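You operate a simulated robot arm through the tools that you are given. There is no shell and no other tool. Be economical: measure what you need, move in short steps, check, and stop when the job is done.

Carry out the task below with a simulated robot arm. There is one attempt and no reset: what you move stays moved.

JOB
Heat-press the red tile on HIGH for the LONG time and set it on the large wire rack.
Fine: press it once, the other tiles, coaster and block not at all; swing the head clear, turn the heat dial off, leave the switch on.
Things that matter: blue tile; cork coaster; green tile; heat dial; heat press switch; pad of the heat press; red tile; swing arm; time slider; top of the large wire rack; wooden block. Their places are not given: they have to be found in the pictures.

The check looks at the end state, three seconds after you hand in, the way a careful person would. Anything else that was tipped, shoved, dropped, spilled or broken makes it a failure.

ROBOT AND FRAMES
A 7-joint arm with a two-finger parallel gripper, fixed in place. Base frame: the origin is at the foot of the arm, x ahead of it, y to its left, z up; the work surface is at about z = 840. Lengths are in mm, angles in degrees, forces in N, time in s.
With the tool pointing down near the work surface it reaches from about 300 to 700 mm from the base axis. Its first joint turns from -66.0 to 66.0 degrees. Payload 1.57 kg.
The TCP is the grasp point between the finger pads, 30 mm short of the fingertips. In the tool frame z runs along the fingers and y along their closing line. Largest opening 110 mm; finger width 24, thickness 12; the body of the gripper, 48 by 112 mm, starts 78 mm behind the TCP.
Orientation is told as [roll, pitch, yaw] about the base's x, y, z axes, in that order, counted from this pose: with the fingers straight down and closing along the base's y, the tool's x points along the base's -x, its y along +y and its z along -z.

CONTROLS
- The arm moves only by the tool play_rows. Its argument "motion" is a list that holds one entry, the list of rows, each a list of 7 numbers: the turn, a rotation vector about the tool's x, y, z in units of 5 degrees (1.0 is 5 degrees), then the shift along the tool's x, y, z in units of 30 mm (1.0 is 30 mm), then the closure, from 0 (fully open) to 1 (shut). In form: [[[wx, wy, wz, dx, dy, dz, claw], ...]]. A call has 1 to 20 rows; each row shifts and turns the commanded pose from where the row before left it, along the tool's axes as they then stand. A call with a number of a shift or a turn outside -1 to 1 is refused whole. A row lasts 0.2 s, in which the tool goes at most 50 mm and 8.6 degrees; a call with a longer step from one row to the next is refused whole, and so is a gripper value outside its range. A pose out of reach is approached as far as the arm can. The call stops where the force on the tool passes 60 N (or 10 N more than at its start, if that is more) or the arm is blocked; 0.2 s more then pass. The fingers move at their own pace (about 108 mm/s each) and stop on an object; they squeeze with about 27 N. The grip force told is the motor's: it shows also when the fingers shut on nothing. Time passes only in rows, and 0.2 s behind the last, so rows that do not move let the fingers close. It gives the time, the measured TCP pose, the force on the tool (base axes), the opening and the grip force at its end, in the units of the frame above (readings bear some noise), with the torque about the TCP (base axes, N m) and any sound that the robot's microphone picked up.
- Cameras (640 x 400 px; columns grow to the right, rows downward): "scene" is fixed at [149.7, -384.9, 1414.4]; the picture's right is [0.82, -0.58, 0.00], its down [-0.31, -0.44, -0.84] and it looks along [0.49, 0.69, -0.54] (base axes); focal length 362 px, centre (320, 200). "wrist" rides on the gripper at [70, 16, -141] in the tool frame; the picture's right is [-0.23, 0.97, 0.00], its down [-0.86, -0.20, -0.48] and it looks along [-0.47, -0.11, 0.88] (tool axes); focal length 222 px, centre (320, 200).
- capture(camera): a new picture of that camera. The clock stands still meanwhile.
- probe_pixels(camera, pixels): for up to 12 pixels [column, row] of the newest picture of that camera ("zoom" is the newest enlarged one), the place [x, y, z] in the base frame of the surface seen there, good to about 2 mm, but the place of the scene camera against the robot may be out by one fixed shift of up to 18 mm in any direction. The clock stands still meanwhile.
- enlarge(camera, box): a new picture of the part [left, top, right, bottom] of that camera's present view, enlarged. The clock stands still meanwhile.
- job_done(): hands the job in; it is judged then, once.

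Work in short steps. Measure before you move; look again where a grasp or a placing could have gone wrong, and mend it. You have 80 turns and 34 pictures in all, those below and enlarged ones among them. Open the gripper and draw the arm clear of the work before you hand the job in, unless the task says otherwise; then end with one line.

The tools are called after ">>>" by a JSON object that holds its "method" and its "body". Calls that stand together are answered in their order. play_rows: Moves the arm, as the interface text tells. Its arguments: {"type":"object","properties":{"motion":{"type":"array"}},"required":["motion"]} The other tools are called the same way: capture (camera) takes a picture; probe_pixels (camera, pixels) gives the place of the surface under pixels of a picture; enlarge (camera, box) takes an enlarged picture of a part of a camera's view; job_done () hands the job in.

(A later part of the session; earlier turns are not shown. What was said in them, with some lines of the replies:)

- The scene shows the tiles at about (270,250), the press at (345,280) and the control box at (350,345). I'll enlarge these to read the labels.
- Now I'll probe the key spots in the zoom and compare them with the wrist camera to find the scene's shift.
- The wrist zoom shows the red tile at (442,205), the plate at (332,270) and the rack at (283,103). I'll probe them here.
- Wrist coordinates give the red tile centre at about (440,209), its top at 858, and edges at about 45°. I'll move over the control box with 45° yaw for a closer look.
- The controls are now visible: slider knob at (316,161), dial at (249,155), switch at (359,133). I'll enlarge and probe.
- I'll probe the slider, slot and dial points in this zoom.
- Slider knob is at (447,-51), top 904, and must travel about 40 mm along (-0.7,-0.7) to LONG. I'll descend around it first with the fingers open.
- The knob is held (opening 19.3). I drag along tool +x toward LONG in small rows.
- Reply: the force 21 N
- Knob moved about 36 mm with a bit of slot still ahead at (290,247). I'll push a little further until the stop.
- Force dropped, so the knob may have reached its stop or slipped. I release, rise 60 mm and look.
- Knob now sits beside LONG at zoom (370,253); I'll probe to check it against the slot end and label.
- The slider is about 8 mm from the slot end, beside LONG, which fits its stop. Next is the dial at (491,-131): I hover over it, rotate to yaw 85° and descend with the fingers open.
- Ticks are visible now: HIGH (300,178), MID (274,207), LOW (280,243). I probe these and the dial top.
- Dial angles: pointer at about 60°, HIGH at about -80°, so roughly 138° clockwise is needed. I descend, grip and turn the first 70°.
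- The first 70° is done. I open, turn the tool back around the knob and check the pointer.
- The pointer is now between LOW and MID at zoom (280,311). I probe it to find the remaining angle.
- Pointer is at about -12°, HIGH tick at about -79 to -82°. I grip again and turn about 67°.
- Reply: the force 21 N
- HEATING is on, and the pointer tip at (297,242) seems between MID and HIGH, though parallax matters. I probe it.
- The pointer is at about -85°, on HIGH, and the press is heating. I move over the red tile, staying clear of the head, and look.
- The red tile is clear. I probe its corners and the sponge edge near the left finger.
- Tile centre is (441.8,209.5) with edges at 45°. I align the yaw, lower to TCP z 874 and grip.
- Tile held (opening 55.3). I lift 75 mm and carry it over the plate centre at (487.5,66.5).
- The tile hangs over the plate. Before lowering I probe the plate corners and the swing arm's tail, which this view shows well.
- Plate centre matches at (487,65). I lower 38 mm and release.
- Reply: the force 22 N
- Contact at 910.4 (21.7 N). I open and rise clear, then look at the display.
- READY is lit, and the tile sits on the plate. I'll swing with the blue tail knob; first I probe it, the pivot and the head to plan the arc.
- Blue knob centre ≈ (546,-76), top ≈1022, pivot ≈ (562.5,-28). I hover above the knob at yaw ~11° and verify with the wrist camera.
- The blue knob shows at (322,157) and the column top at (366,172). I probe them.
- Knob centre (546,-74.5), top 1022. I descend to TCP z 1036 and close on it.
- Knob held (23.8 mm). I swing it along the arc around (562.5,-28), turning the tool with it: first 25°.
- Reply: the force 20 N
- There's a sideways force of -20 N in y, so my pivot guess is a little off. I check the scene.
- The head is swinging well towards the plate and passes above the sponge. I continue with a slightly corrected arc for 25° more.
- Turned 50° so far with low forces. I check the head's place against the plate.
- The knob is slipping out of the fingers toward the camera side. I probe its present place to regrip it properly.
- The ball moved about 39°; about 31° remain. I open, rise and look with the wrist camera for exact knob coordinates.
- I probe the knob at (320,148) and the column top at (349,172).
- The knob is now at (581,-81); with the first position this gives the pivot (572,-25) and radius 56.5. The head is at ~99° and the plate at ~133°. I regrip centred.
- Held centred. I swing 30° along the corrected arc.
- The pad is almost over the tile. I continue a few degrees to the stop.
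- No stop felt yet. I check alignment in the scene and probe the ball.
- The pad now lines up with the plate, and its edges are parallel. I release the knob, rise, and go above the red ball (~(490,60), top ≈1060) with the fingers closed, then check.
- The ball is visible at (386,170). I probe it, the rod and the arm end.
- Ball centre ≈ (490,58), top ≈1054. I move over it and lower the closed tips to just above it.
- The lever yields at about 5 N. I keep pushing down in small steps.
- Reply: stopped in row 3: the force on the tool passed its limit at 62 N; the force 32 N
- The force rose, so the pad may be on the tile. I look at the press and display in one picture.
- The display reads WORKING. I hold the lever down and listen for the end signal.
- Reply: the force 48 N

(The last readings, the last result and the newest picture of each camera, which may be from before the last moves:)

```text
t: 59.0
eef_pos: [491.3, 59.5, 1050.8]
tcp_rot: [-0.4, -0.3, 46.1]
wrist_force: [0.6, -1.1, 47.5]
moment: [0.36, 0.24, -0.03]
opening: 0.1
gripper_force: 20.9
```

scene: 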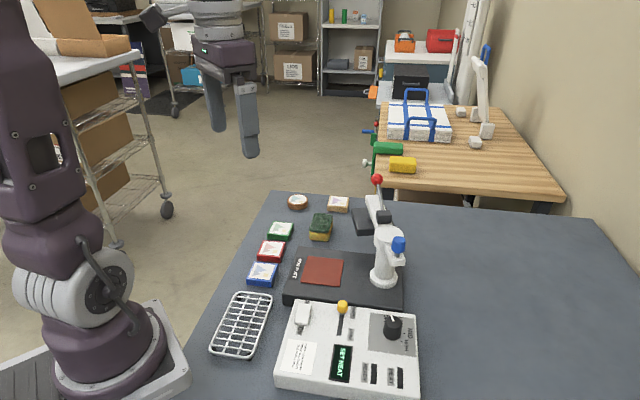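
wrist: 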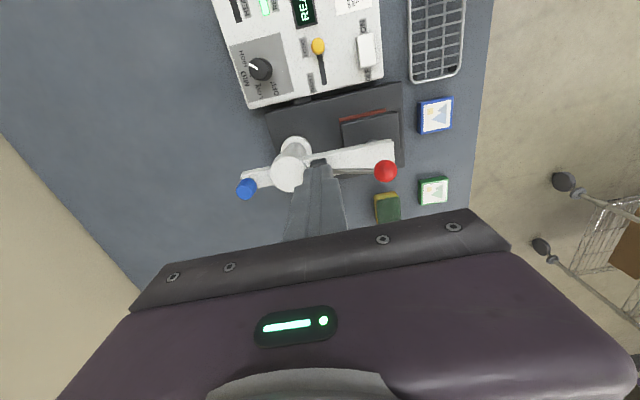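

No signal yet. I keep holding.

>>> {"method": "play_rows", "body": {"motion": [[[0, 0, 0, 0, 0, 0, 1], [0, 0, 0, 0, 0, 0, 1], [0, 0, 0, 0, 0, 0, 1], [0, 0, 0, 0, 0, 0, 1], [0, 0, 0, 0, 0, 0, 1], [0, 0, 0, 0, 0, 0, 1], [0, 0, 0, 0, 0, 0, 1], [0, 0, 0, 0, 0, 0, 1], [0, 0, 0, 0, 0, 0, 1], [0, 0, 0, 0, 0, 0, 1], [0, 0, 0, 0, 0, 0, 1], [0, 0, 0, 0, 0, 0, 1], [0, 0, 0, 0, 0, 0, 1], [0, 0, 0, 0, 0, 0, 1], [0, 0, 0, 0, 0, 0, 1]]]}}

```text
t: 62.2
eef_pos: [490.8, 58.8, 1049.1]
tcp_rot: [-0.4, -0.2, 46.1]
wrist_force: [0.9, -0.9, 47.9]
moment: [0.32, 0.24, 0.04]
opening: 0.3
gripper_force: 21.2
```

Still nothing at 6.5 s. I keep holding.

>>> {"method": "play_rows", "body": {"motion": [[[0, 0, 0, 0, 0, 0, 1], [0, 0, 0, 0, 0, 0, 1], [0, 0, 0, 0, 0, 0, 1], [0, 0, 0, 0, 0, 0, 1], [0, 0, 0, 0, 0, 0, 1], [0, 0, 0, 0, 0, 0, 1], [0, 0, 0, 0, 0, 0, 1], [0, 0, 0, 0, 0, 0, 1], [0, 0, 0, 0, 0, 0, 1], [0, 0, 0, 0, 0, 0, 1], [0, 0, 0, 0, 0, 0, 1], [0, 0, 0, 0, 0, 0, 1], [0, 0, 0, 0, 0, 0, 1], [0, 0, 0, 0, 0, 0, 1], [0, 0, 0, 0, 0, 0, 1]]]}}

>>> {"method": "enlarge", "body": {"camera": "scene", "box": [260, 200, 430, 400]}}

```text
t: 65.4
eef_pos: [491.2, 59.1, 1050.3]
tcp_rot: [-0.4, -0.3, 46.1]
wrist_force: [-0.1, -0.1, 48.2]
moment: [0.35, 0.23, -0.03]
opening: 0.0
gripper_force: 20.8
```

```text
2.00 times, centred on (345, 300) of scene
```

zoom: 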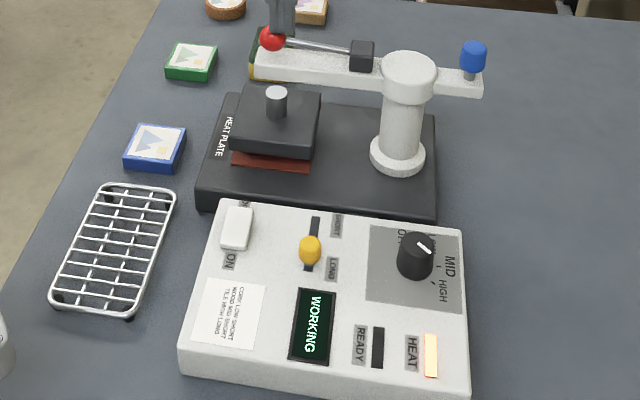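

Still WORKING. I hold longer and listen.

>>> {"method": "play_rows", "body": {"motion": [[[0, 0, 0, 0, 0, 0, 1], [0, 0, 0, 0, 0, 0, 1], [0, 0, 0, 0, 0, 0, 1], [0, 0, 0, 0, 0, 0, 1], [0, 0, 0, 0, 0, 0, 1], [0, 0, 0, 0, 0, 0, 1], [0, 0, 0, 0, 0, 0, 1], [0, 0, 0, 0, 0, 0, 1], [0, 0, 0, 0, 0, 0, 1], [0, 0, 0, 0, 0, 0, 1], [0, 0, 0, 0, 0, 0, 1], [0, 0, 0, 0, 0, 0, 1], [0, 0, 0, 0, 0, 0, 1], [0, 0, 0, 0, 0, 0, 1], [0, 0, 0, 0, 0, 0, 1]]]}}

```text
t: 68.6
eef_pos: [490.6, 58.9, 1048.5]
tcp_rot: [-0.4, -0.3, 46.1]
wrist_force: [-0.3, -0.7, 49.9]
moment: [0.35, 0.24, 0.0]
opening: 0.2
gripper_force: 21.0
```

No signal yet; I hold on.

>>> {"method": "play_rows", "body": {"motion": [[[0, 0, 0, 0, 0, 0, 1], [0, 0, 0, 0, 0, 0, 1], [0, 0, 0, 0, 0, 0, 1], [0, 0, 0, 0, 0, 0, 1], [0, 0, 0, 0, 0, 0, 1], [0, 0, 0, 0, 0, 0, 1], [0, 0, 0, 0, 0, 0, 1], [0, 0, 0, 0, 0, 0, 1], [0, 0, 0, 0, 0, 0, 1], [0, 0, 0, 0, 0, 0, 1], [0, 0, 0, 0, 0, 0, 1], [0, 0, 0, 0, 0, 0, 1], [0, 0, 0, 0, 0, 0, 1], [0, 0, 0, 0, 0, 0, 1], [0, 0, 0, 0, 0, 0, 1]]]}}

```text
t: 71.8
eef_pos: [490.5, 59.4, 1049.6]
tcp_rot: [-0.3, -0.3, 46.1]
wrist_force: [0.3, -1.0, 49.4]
moment: [0.33, 0.24, 0.0]
opening: 0.1
gripper_force: 21.7
```

16 s held. I check the display.

>>> {"method": "enlarge", "body": {"camera": "scene", "box": [260, 200, 430, 400]}}

```text
2.00 times, centred on (345, 300) of scene
```

zoom: 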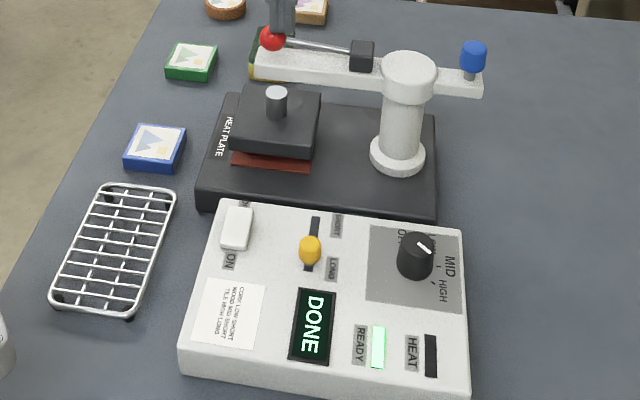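

DONE. I raise off the lever at once and go above the blue knob at yaw ~81°, then check.

>>> {"method": "play_rows", "body": {"motion": [[[0, 0, 0, 0, 0, -0.5, 1], [0, 0, 0, 0, 0, -1, 1], [0, 0, 0, 0, 0, -1, 1], [0, 0, 0, 0, 0, -0.4, 1], [0, 0, 0, 0.052, -0.993, 0, 1], [0, 0, 0, 0.052, -0.993, 0, 1], [0, 0, 0, 0.052, -0.993, 0, 0.8], [0, 0, 0, 0.052, -0.993, 0, 0.5], [0, 0, 0, 0.052, -0.993, 0, 0.45], [0, 0, 0, 0.052, -0.993, 0, 0.45], [0, 0, -1, 0, 0, 0, 0.45], [0, 0, -1, 0, 0, 0, 0.45], [0, 0, -1, 0, 0, 0, 0.45], [0, 0, -1, 0, 0, 0, 0.45], [0, 0, -1, 0, 0, 0, 0.45], [0, 0, -1, 0, 0, 0, 0.45], [0, 0, -1, 0, 0, 0, 0.45], [0, 0, 0, 0, 0, 0, 0.45]]]}}

>>> {"method": "capture", "body": {"camera": "wrist"}}

```text
t: 75.6
eef_pos: [612.5, -72.5, 1137.2]
tcp_rot: [-0.4, 0.0, 81.1]
wrist_force: [-0.6, 0.3, -0.2]
moment: [0.01, 0.0, 0.06]
opening: 60.7
gripper_force: 0.1
```

```text
5 pictures are left
```

wrist: 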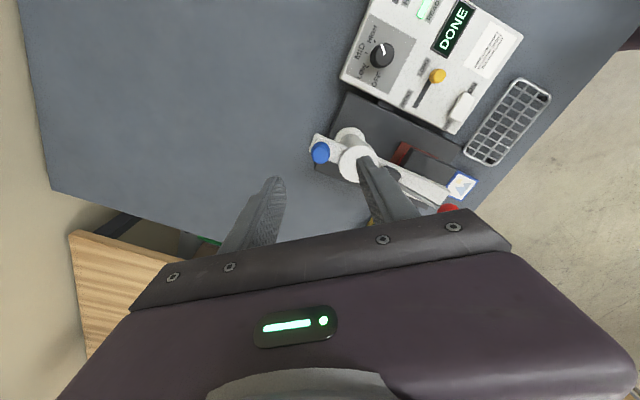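

I probe the pad, ball and blue knob heights and places from this picture.

>>> {"method": "probe_pixels", "body": {"camera": "wrist", "pixels": [[448, 208], [430, 167], [415, 160], [400, 155], [320, 154], [313, 154], [328, 154], [320, 146], [320, 161], [490, 52], [378, 52], [462, 185]]}}

```text
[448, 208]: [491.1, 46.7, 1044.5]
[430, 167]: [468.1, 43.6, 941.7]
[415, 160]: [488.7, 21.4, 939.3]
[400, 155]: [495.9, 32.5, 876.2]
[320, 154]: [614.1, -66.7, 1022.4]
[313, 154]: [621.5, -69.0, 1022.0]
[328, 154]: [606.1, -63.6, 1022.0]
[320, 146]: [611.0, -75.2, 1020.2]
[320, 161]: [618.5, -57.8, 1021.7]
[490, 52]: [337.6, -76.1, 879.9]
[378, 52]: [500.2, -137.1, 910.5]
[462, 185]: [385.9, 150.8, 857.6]
```

Pad and ball are back up. Knob is at (614,-66.5); I descend and grip it.

>>> {"method": "play_rows", "body": {"motion": [[[0, 0, 0, -0.204, -0.02, 0.5, 0.45], [0, 0, 0, 0, 0, 0.9, 0.45], [0, 0, 0, 0, 0, 0.9, 0.45], [0, 0, 0, 0, 0, 0.7, 0.45], [0, 0, 0, 0, 0, 0.4, 0.45], [0, 0, 0, 0, 0, 0, 0.9], [0, 0, 0, 0, 0, 0, 0.9], [0, 0, 0, 0, 0, 0, 0.9]]]}}

```text
t: 77.4
eef_pos: [615.6, -65.5, 1033.8]
tcp_rot: [-0.5, 0.0, 81.1]
wrist_force: [4.0, -2.4, -1.9]
moment: [-0.09, -0.22, -0.06]
opening: 23.2
gripper_force: 34.8
```

Refit: pivot (574,-21), radius 60.7. I swing back clockwise 35° first.

>>> {"method": "play_rows", "body": {"motion": [[[0, 0, 1, 0.1357, 0.1138, 0, 0.9], [0, 0, 1, 0.1357, 0.1138, 0, 0.9], [0, 0, 1, 0.1357, 0.1138, 0, 0.9], [0, 0, 1, 0.1357, 0.1138, 0, 0.9], [0, 0, 1, 0.1357, 0.1138, 0, 0.9], [0, 0, 1, 0.1357, 0.1138, 0, 0.9], [0, 0, 1, 0.1357, 0.1138, 0, 0.9]]]}}

```text
t: 79.0
eef_pos: [581.8, -80.7, 1035.3]
tcp_rot: [-0.3, -0.3, 46.0]
wrist_force: [0.7, 5.2, 16.7]
moment: [-0.02, 0.16, -0.09]
opening: 23.0
gripper_force: 35.7
```

Right on the predicted arc with low force. I swing the remaining 35°.

>>> {"method": "play_rows", "body": {"motion": [[[0, 0, 1, 0.1357, 0.1138, 0, 0.9], [0, 0, 1, 0.1357, 0.1138, 0, 0.9], [0, 0, 1, 0.1357, 0.1138, 0, 0.9], [0, 0, 1, 0.1357, 0.1138, 0, 0.9], [0, 0, 1, 0.1357, 0.1138, 0, 0.9], [0, 0, 1, 0.1357, 0.1138, 0, 0.9], [0, 0, 1, 0.1357, 0.1138, 0, 0.9], [0, 0, 0, 0, 0, 0, 0.9]]]}}

```text
t: 80.8
eef_pos: [547.4, -75.4, 1035.7]
tcp_rot: [-0.1, -0.6, 11.0]
wrist_force: [15.0, 28.4, 11.2]
moment: [0.95, -0.99, -0.01]
opening: 23.2
gripper_force: 35.7
```

At the start position again. I release, rise, and move over the dial, then lower around it (known place (492,-132)) with open fingers.

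>>> {"method": "play_rows", "body": {"motion": [[[0, 0, 0, 0, 0, 0, 0.5], [0, 0, 0, 0, 0, 0, 0.45], [0, 0, 0, 0, 0, -1, 0.45], [0, 0, 0, 0, 0, -1, 0.45], [0, 0, 0, 0, 0, -0.8, 0.45], [0, 0, -0.4, 0.72, -0.507, 0, 0.45], [0, 0, 0, 0.72, -0.507, 0, 0.45], [0, 0, 0, 0.72, -0.507, 0, 0.45], [0, 0, 0, 0, 0, 0, 0.45]]]}}

```text
t: 82.8
eef_pos: [491.6, -135.6, 1118.4]
tcp_rot: [-0.1, -0.4, 13.1]
wrist_force: [-0.4, 0.1, 0.3]
moment: [-0.01, -0.01, -0.02]
opening: 60.6
gripper_force: 0.0
```

I nudge 3.6 mm in y, descend to 918 and grip, then turn 70° counter-clockwise.

>>> {"method": "play_rows", "body": {"motion": [[[0, 0, 0, -0.03, 0.117, 0.954, 0.45], [0, 0, 0, 0, 0, 0.954, 0.45], [0, 0, 0, 0, 0, 0.954, 0.45], [0, 0, 0, 0, 0, 0.954, 0.45], [0, 0, 0, 0, 0, 0.954, 0.45], [0, 0, 0, 0, 0, 0.954, 0.45], [0, 0, 0, 0, 0, 0.954, 0.45], [0, 0, 0, 0, 0, 0, 0.9], [0, 0, 0, 0, 0, 0, 0.9], [0, 0, 0, 0, 0, 0, 0.9]]]}}

>>> {"method": "play_rows", "body": {"motion": [[[0, 0, -1, 0, 0, 0, 0.9], [0, 0, -1, 0, 0, 0, 0.9], [0, 0, -1, 0, 0, 0, 0.9], [0, 0, -1, 0, 0, 0, 0.9], [0, 0, -1, 0, 0, 0, 0.9], [0, 0, -1, 0, 0, 0, 0.9], [0, 0, -1, 0, 0, 0, 0.9], [0, 0, -1, 0, 0, 0, 0.9], [0, 0, -1, 0, 0, 0, 0.9], [0, 0, -1, 0, 0, 0, 0.9], [0, 0, -1, 0, 0, 0, 0.9], [0, 0, -1, 0, 0, 0, 0.9], [0, 0, -1, 0, 0, 0, 0.9], [0, 0, -1, 0, 0, 0, 0.9], [0, 0, 0, 0, 0, 0, 0.9]]]}}

```text
t: 85.0
eef_pos: [492.5, -131.6, 916.7]
tcp_rot: [-0.1, -0.3, 13.0]
wrist_force: [-0.8, 0.9, -7.6]
moment: [0.11, -0.67, -0.02]
opening: 29.9
gripper_force: 38.5
```

```text
t: 88.2
eef_pos: [492.2, -133.2, 918.2]
tcp_rot: [-0.4, 0.1, 83.1]
wrist_force: [-6.7, -3.6, -8.5]
moment: [0.34, 0.19, -0.02]
opening: 30.0
gripper_force: 39.5
```

Dial turned 70° at a firm grip. I open, turn the tool back, and regrip.

>>> {"method": "play_rows", "body": {"motion": [[[0, 0, 0, 0, 0, 0, 0.45], [0, 0, 0, 0, 0, 0, 0.45], [0, 0, 1, 0, 0, 0, 0.45], [0, 0, 1, 0, 0, 0, 0.45], [0, 0, 1, 0, 0, 0, 0.45], [0, 0, 1, 0, 0, 0, 0.45], [0, 0, 1, 0, 0, 0, 0.45], [0, 0, 1, 0, 0, 0, 0.45], [0, 0, 1, 0, 0, 0, 0.45], [0, 0, 1, 0, 0, 0, 0.45], [0, 0, 1, 0, 0, 0, 0.45], [0, 0, 1, 0, 0, 0, 0.45], [0, 0, 1, 0, 0, 0, 0.45], [0, 0, 1, 0, 0, 0, 0.45], [0, 0, 1, 0, 0, 0, 0.45], [0, 0, 1, 0, 0, 0, 0.45], [0, 0, 0, 0, 0, 0, 0.9], [0, 0, 0, 0, 0, 0, 0.9], [0, 0, 0, 0, 0, 0, 0.9]]]}}

>>> {"method": "play_rows", "body": {"motion": [[[0, 0, -1, 0, 0, 0, 0.9], [0, 0, -1, 0, 0, 0, 0.9], [0, 0, -1, 0, 0, 0, 0.9], [0, 0, -1, 0, 0, 0, 0.9], [0, 0, -1, 0, 0, 0, 0.9], [0, 0, -1, 0, 0, 0, 0.9], [0, 0, -1, 0, 0, 0, 0.9], [0, 0, -1, 0, 0, 0, 0.9], [0, 0, -1, 0, 0, 0, 0.9], [0, 0, -1, 0, 0, 0, 0.9], [0, 0, -1, 0, 0, 0, 0.9], [0, 0, -1, 0, 0, 0, 0.9], [0, 0, -1, 0, 0, 0, 0.9], [0, 0, -0.5, 0, 0, 0, 0.9], [0, 0, 0, 0, 0, 0, 0.9]]]}}

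```text
t: 92.2
eef_pos: [491.7, -131.4, 919.0]
tcp_rot: [-0.1, -0.3, 13.0]
wrist_force: [-1.3, 0.0, -2.0]
moment: [0.0, -0.12, -0.01]
opening: 29.7
gripper_force: 39.4
```

```text
t: 95.4
eef_pos: [492.5, -133.0, 917.0]
tcp_rot: [-0.3, 0.0, 80.6]
wrist_force: [-3.6, -0.7, -1.6]
moment: [0.38, -0.03, -0.01]
opening: 29.9
gripper_force: 39.7
```

The dial should be at OFF. I release, rise to ~1140, turn to yaw ~46° and move where one wrist picture shows dial, tile and rack.

>>> {"method": "play_rows", "body": {"motion": [[[0, 0, 0, 0, 0, 0, 0.45], [0, 0, 0, 0, 0, 0, 0.45], [0, 0, 0, 0, 0, -0.93, 0.45], [0, 0, 0, 0, 0, -0.93, 0.45], [0, 0, 1, 0, 0, -0.93, 0.45], [0, 0, 1, 0, 0, -0.93, 0.45], [0, 0, 1, 0, 0, -0.93, 0.45], [0, 0, 1, 0, 0, -0.93, 0.27], [0, 0, 1, 0, 0, -0.93, 0.27], [0, 0, 1, 0, 0, -0.93, 0.27], [0, 0, 1, 0, 0, 0, 0.27], [0, 0, 0, -0.462, 0.938, 0, 0.27], [0, 0, 0, -0.462, 0.938, 0, 0.27], [0, 0, 0, -0.462, 0.938, 0, 0.27], [0, 0, 0, -0.462, 0.938, 0, 0.27], [0, 0, 0, -0.462, 0.938, 0, 0.27], [0, 0, 0, 0, 0, 0, 0.27]]]}}

>>> {"method": "enlarge", "body": {"camera": "wrist", "box": [150, 0, 430, 240]}}

```text
t: 99.0
eef_pos: [438.3, 17.0, 1141.3]
tcp_rot: [-0.3, -0.2, 45.6]
wrist_force: [-0.2, 0.0, -0.1]
moment: [-0.03, 0.01, -0.01]
opening: 80.2
gripper_force: 0.1
```

```text
1.67 times, centred on (290, 120) of wrist
```

zoom: 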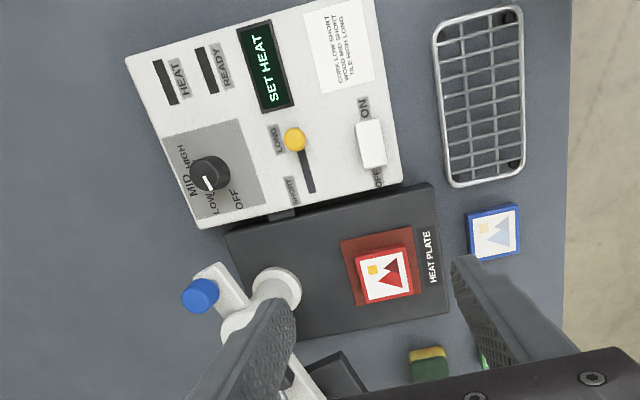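

SET HEAT shows again and the tile's print is vivid. I probe the pointer, tile corners and rack corners.

>>> {"method": "probe_pixels", "body": {"camera": "zoom", "pixels": [[209, 188], [204, 178], [357, 255], [404, 248], [413, 293], [366, 302], [385, 275], [437, 32], [520, 12], [522, 168], [454, 184], [480, 98]]}}

>>> {"method": "probe_pixels", "body": {"camera": "zoom", "pixels": [[474, 51], [478, 74], [480, 96], [483, 119], [495, 70], [462, 100], [445, 130], [525, 120], [470, 20], [487, 183], [478, 62], [481, 108]]}}

```text
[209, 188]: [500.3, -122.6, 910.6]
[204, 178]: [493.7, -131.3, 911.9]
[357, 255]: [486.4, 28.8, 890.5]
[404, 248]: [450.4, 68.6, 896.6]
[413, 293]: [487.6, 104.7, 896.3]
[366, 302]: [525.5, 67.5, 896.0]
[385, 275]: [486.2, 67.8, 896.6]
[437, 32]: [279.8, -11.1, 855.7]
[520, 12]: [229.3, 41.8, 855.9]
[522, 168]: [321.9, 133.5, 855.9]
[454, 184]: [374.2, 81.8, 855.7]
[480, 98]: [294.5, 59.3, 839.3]
```

```text
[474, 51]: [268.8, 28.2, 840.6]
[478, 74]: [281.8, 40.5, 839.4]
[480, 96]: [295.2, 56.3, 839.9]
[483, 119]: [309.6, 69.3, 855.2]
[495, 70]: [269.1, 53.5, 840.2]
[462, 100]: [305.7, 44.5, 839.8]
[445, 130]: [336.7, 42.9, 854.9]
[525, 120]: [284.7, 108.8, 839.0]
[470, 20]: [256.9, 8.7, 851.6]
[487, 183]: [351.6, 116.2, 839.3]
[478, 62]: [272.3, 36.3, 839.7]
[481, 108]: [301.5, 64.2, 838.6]
```

Tile centre is (487.5,67.4); the rack centre is (301,61.5) with its top at 856. I go down over the tile and grip it.

>>> {"method": "play_rows", "body": {"motion": [[[0, 0, 0, -0.783, 0, 0, 0.27], [0, 0, 0, -0.783, 0, 0, 0.27], [0, 0, 0, -0.783, 0, 0, 0.27], [0, 0, 0, 0, 0, 1, 0.27], [0, 0, 0, 0, 0, 1, 0.27], [0, 0, 0, 0, 0, 1, 0.27], [0, 0, 0, 0, 0, 1, 0.27], [0, 0, 0, 0, 0, 1, 0.27], [0, 0, 0, 0, 0, 1, 0.27], [0, 0, 0, 0, 0, 0.9, 0.27], [0, 0, 0, 0, 0, 0.5, 0.27], [0, 0, 0, 0, 0, 0.23, 0.27], [0, 0, 0, 0, 0, 0, 0.27], [0, 0, 0, 0, 0, 0, 0.8], [0, 0, 0, 0, 0, 0, 0.8], [0, 0, 0, 0, 0, 0, 0.8]]]}}

```text
t: 102.4
eef_pos: [490.4, 66.0, 911.5]
tcp_rot: [-0.3, -0.2, 45.7]
wrist_force: [1.2, -0.4, 0.0]
moment: [0.03, -0.01, 0.01]
opening: 55.3
gripper_force: 27.3
```

Tile held (55.3). I lift 75 mm and carry it over the rack at (317,75).

>>> {"method": "play_rows", "body": {"motion": [[[0, 0, 0, 0, 0, -0.5, 0.8], [0, 0, 0, 0, 0, -1, 0.8], [0, 0, 0, 0, 0, -1, 0.8], [0, 0, 0, 0.637, 0.725, 0, 0.8], [0, 0, 0, 0.637, 0.725, 0, 0.8], [0, 0, 0, 0.637, 0.725, 0, 0.8], [0, 0, 0, 0.637, 0.725, 0, 0.8], [0, 0, 0, 0.637, 0.725, 0, 0.8], [0, 0, 0, 0.637, 0.725, 0, 0.8], [0, 0, 0, 0, 0, 0, 0.8]]]}}

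```text
t: 104.6
eef_pos: [317.4, 75.8, 986.1]
tcp_rot: [-0.3, -0.2, 45.5]
wrist_force: [1.0, 0.2, -1.9]
moment: [0.01, -0.03, -0.01]
opening: 55.4
gripper_force: 26.9
```

On target. I lower until contact, expected near TCP 889.

>>> {"method": "play_rows", "body": {"motion": [[[0, 0, 0, 0, 0, 1, 0.8], [0, 0, 0, 0, 0, 1, 0.8], [0, 0, 0, 0, 0, 0.7, 0.8], [0, 0, 0, 0, 0, 0.3, 0.8], [0, 0, 0, 0, 0, 0.12, 0.8], [0, 0, 0, 0, 0, 0, 0.8]]]}}

```text
t: 106.0
eef_pos: [317.1, 74.8, 892.0]
tcp_rot: [-0.3, -0.2, 45.6]
wrist_force: [0.0, -0.1, -2.1]
moment: [0.0, 0.0, -0.02]
opening: 55.2
gripper_force: 26.8
```

No contact yet at 892. I lower a few more millimetres.

>>> {"method": "play_rows", "body": {"motion": [[[0, 0, 0, 0, 0, 0.06, 0.8], [0, 0, 0, 0, 0, 0.05, 0.8], [0, 0, 0, 0, 0, 0.03, 0.8]]]}}

```text
t: 106.8
eef_pos: [317.3, 76.2, 888.2]
tcp_rot: [-0.3, -0.3, 45.6]
wrist_force: [-0.6, 0.2, 21.8]
moment: [0.11, 0.08, 0.02]
opening: 55.2
gripper_force: 27.2
```

Contact at 888 (22 N). I open, rise, and move to the earlier dial viewing pose to compare the pointer.

>>> {"method": "play_rows", "body": {"motion": [[[0, 0, 0, 0, 0, -0.03, 0.45], [0, 0, 0, 0, 0, 0, 0.36], [0, 0, 0, 0, 0, 0, 0.36], [0, 0, 0, 0, 0, -0.5, 0.36], [0, 0, 0, 0, 0, -1, 0.36], [0, 0, 0, 0, 0, -1, 0.36], [0, 0, 0, 0, 0, -0.5, 0.36], [0, 0, 0, 0.217, -0.86, 0, 0.6], [0, 0, 0, 0.217, -0.86, 0, 0.6], [0, 0, 0, 0.217, -0.86, 0, 0.6], [0, 0, 0, 0.217, -0.86, 0, 0.6], [0, 0, 0, 0.217, -0.86, 0, 0.6], [0, 0, 0, 0.217, -0.86, 0, 0.6], [0, 0, 0, 0.217, -0.86, 0, 0.6], [0, 0, 0, 0, 0, 0, 0.6]]]}}

>>> {"method": "enlarge", "body": {"camera": "wrist", "box": [180, 60, 420, 230]}}

```text
t: 110.0
eef_pos: [413.0, -84.8, 980.9]
tcp_rot: [-0.4, -0.2, 45.7]
wrist_force: [0.7, 0.7, 0.5]
moment: [-0.01, -0.02, 0.03]
opening: 43.9
gripper_force: 0.0
```

```text
2.35 times, centred on (300, 145) of wrist
```

zoom: 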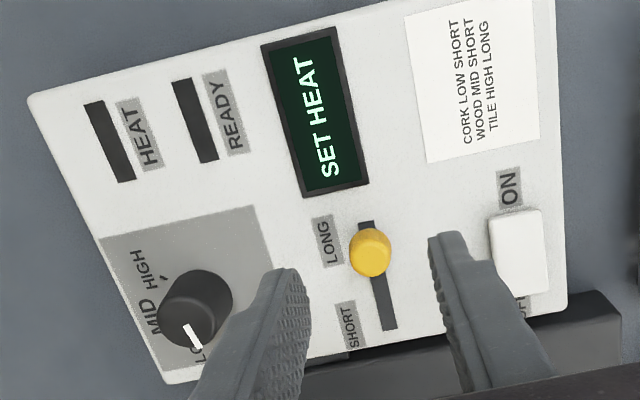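

Compared with the starting picture, the pointer (185,325)→(197,347) is about 12° short of OFF. I grip the dial once more and turn 14° further.

>>> {"method": "play_rows", "body": {"motion": [[[0, 0, 0, -0.18, -0.74, 0, 0.45], [0, 0, 0, -0.18, -0.74, 0, 0.45], [0, 0, 0, -0.18, -0.74, 0, 0.45], [0, 0, 0, -0.18, -0.74, 0, 0.45], [0, 0, 0, 0, 0, 0, 0.45], [0, 0, 0, 0, 0, 0.8, 0.45], [0, 0, 0, 0, 0, 0.8, 0.45], [0, 0, 0, 0, 0, 0.5, 0.45], [0, 0, 0, 0, 0, 0, 0.9], [0, 0, 0, 0, 0, 0, 0.9], [0, 0, 0, 0, 0, 0, 0.9], [0, 0, -0.8, 0, 0, 0, 0.9], [0, 0, -1, 0, 0, 0, 0.9], [0, 0, -1, 0, 0, 0, 0.9], [0, 0, 0, 0, 0, 0, 0.9]]]}}

>>> {"method": "play_rows", "body": {"motion": [[[0, 0, 0, 0, 0, 0, 0.45], [0, 0, 0, 0, 0, 0, 0.45], [0, 0, 0, 0, 0, -0.8, 0.45], [0, 0, 0, 0, 0, -1, 0.45], [0, 0, 0, 0, 0, -1, 0.45], [0, 0, 1, 0, 0, -1, 0.45], [0, 0, 1, 0, 0, -1, 0.45], [0, 0, 0.8, 0, 0, -1, 0.45], [0, 0, 0, 0.5, 0.8, -0.6, 0.45], [0, 0, 0, 0.5, 0.8, -0.6, 0.45], [0, 0, 0, 0.5, 0.8, 0, 0.45], [0, 0, 0, 0.5, 0.8, 0, 0.45], [0, 0, 0, 0, 0, 0, 0.45]]]}}

>>> {"method": "enlarge", "body": {"camera": "wrist", "box": [170, 0, 470, 240]}}

```text
t: 113.2
eef_pos: [493.9, -130.7, 918.3]
tcp_rot: [-0.5, -0.2, 59.6]
wrist_force: [16.6, -18.7, -6.1]
moment: [-0.75, -0.28, -0.52]
opening: 29.9
gripper_force: 39.8
```

```text
t: 116.0
eef_pos: [380.9, -105.9, 1126.1]
tcp_rot: [-0.2, -0.2, 45.6]
wrist_force: [0.2, 0.1, -0.2]
moment: [-0.01, 0.03, 0.01]
opening: 60.5
gripper_force: 0.0
```

```text
1.67 times, centred on (320, 120) of wrist
```

zoom: 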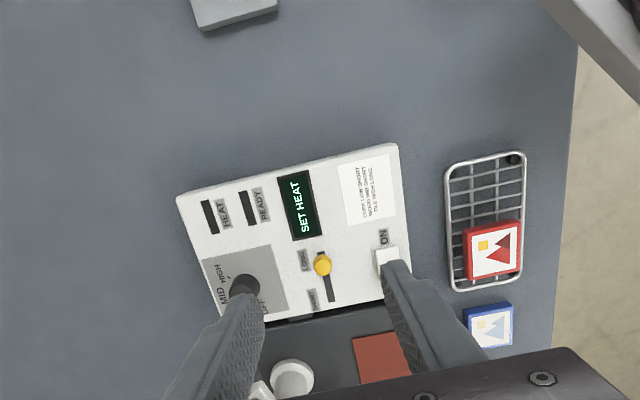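

The tile lies on the rack, and the -0.52 N m torque says the dial met its OFF stop. I make a final scene check.

>>> {"method": "enlarge", "body": {"camera": "scene", "box": [200, 170, 430, 400]}}

```text
1.74 times, centred on (315, 285) of scene
```

zoom: 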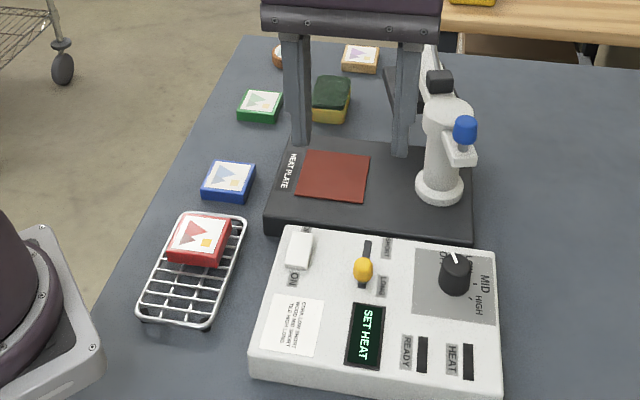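

The tile is on the rack, the head is swung clear, the pointer is at OFF as at the start, the switch is on, and the arm is clear with the gripper open. I hand it in.

>>> {"method": "job_done", "body": {}}

```text
The job is handed in.
```

The red tile was pressed once on HIGH for the LONG time until the display read DONE. It now rests on the wire rack, with the head swung clear, the dial off and the switch left on.
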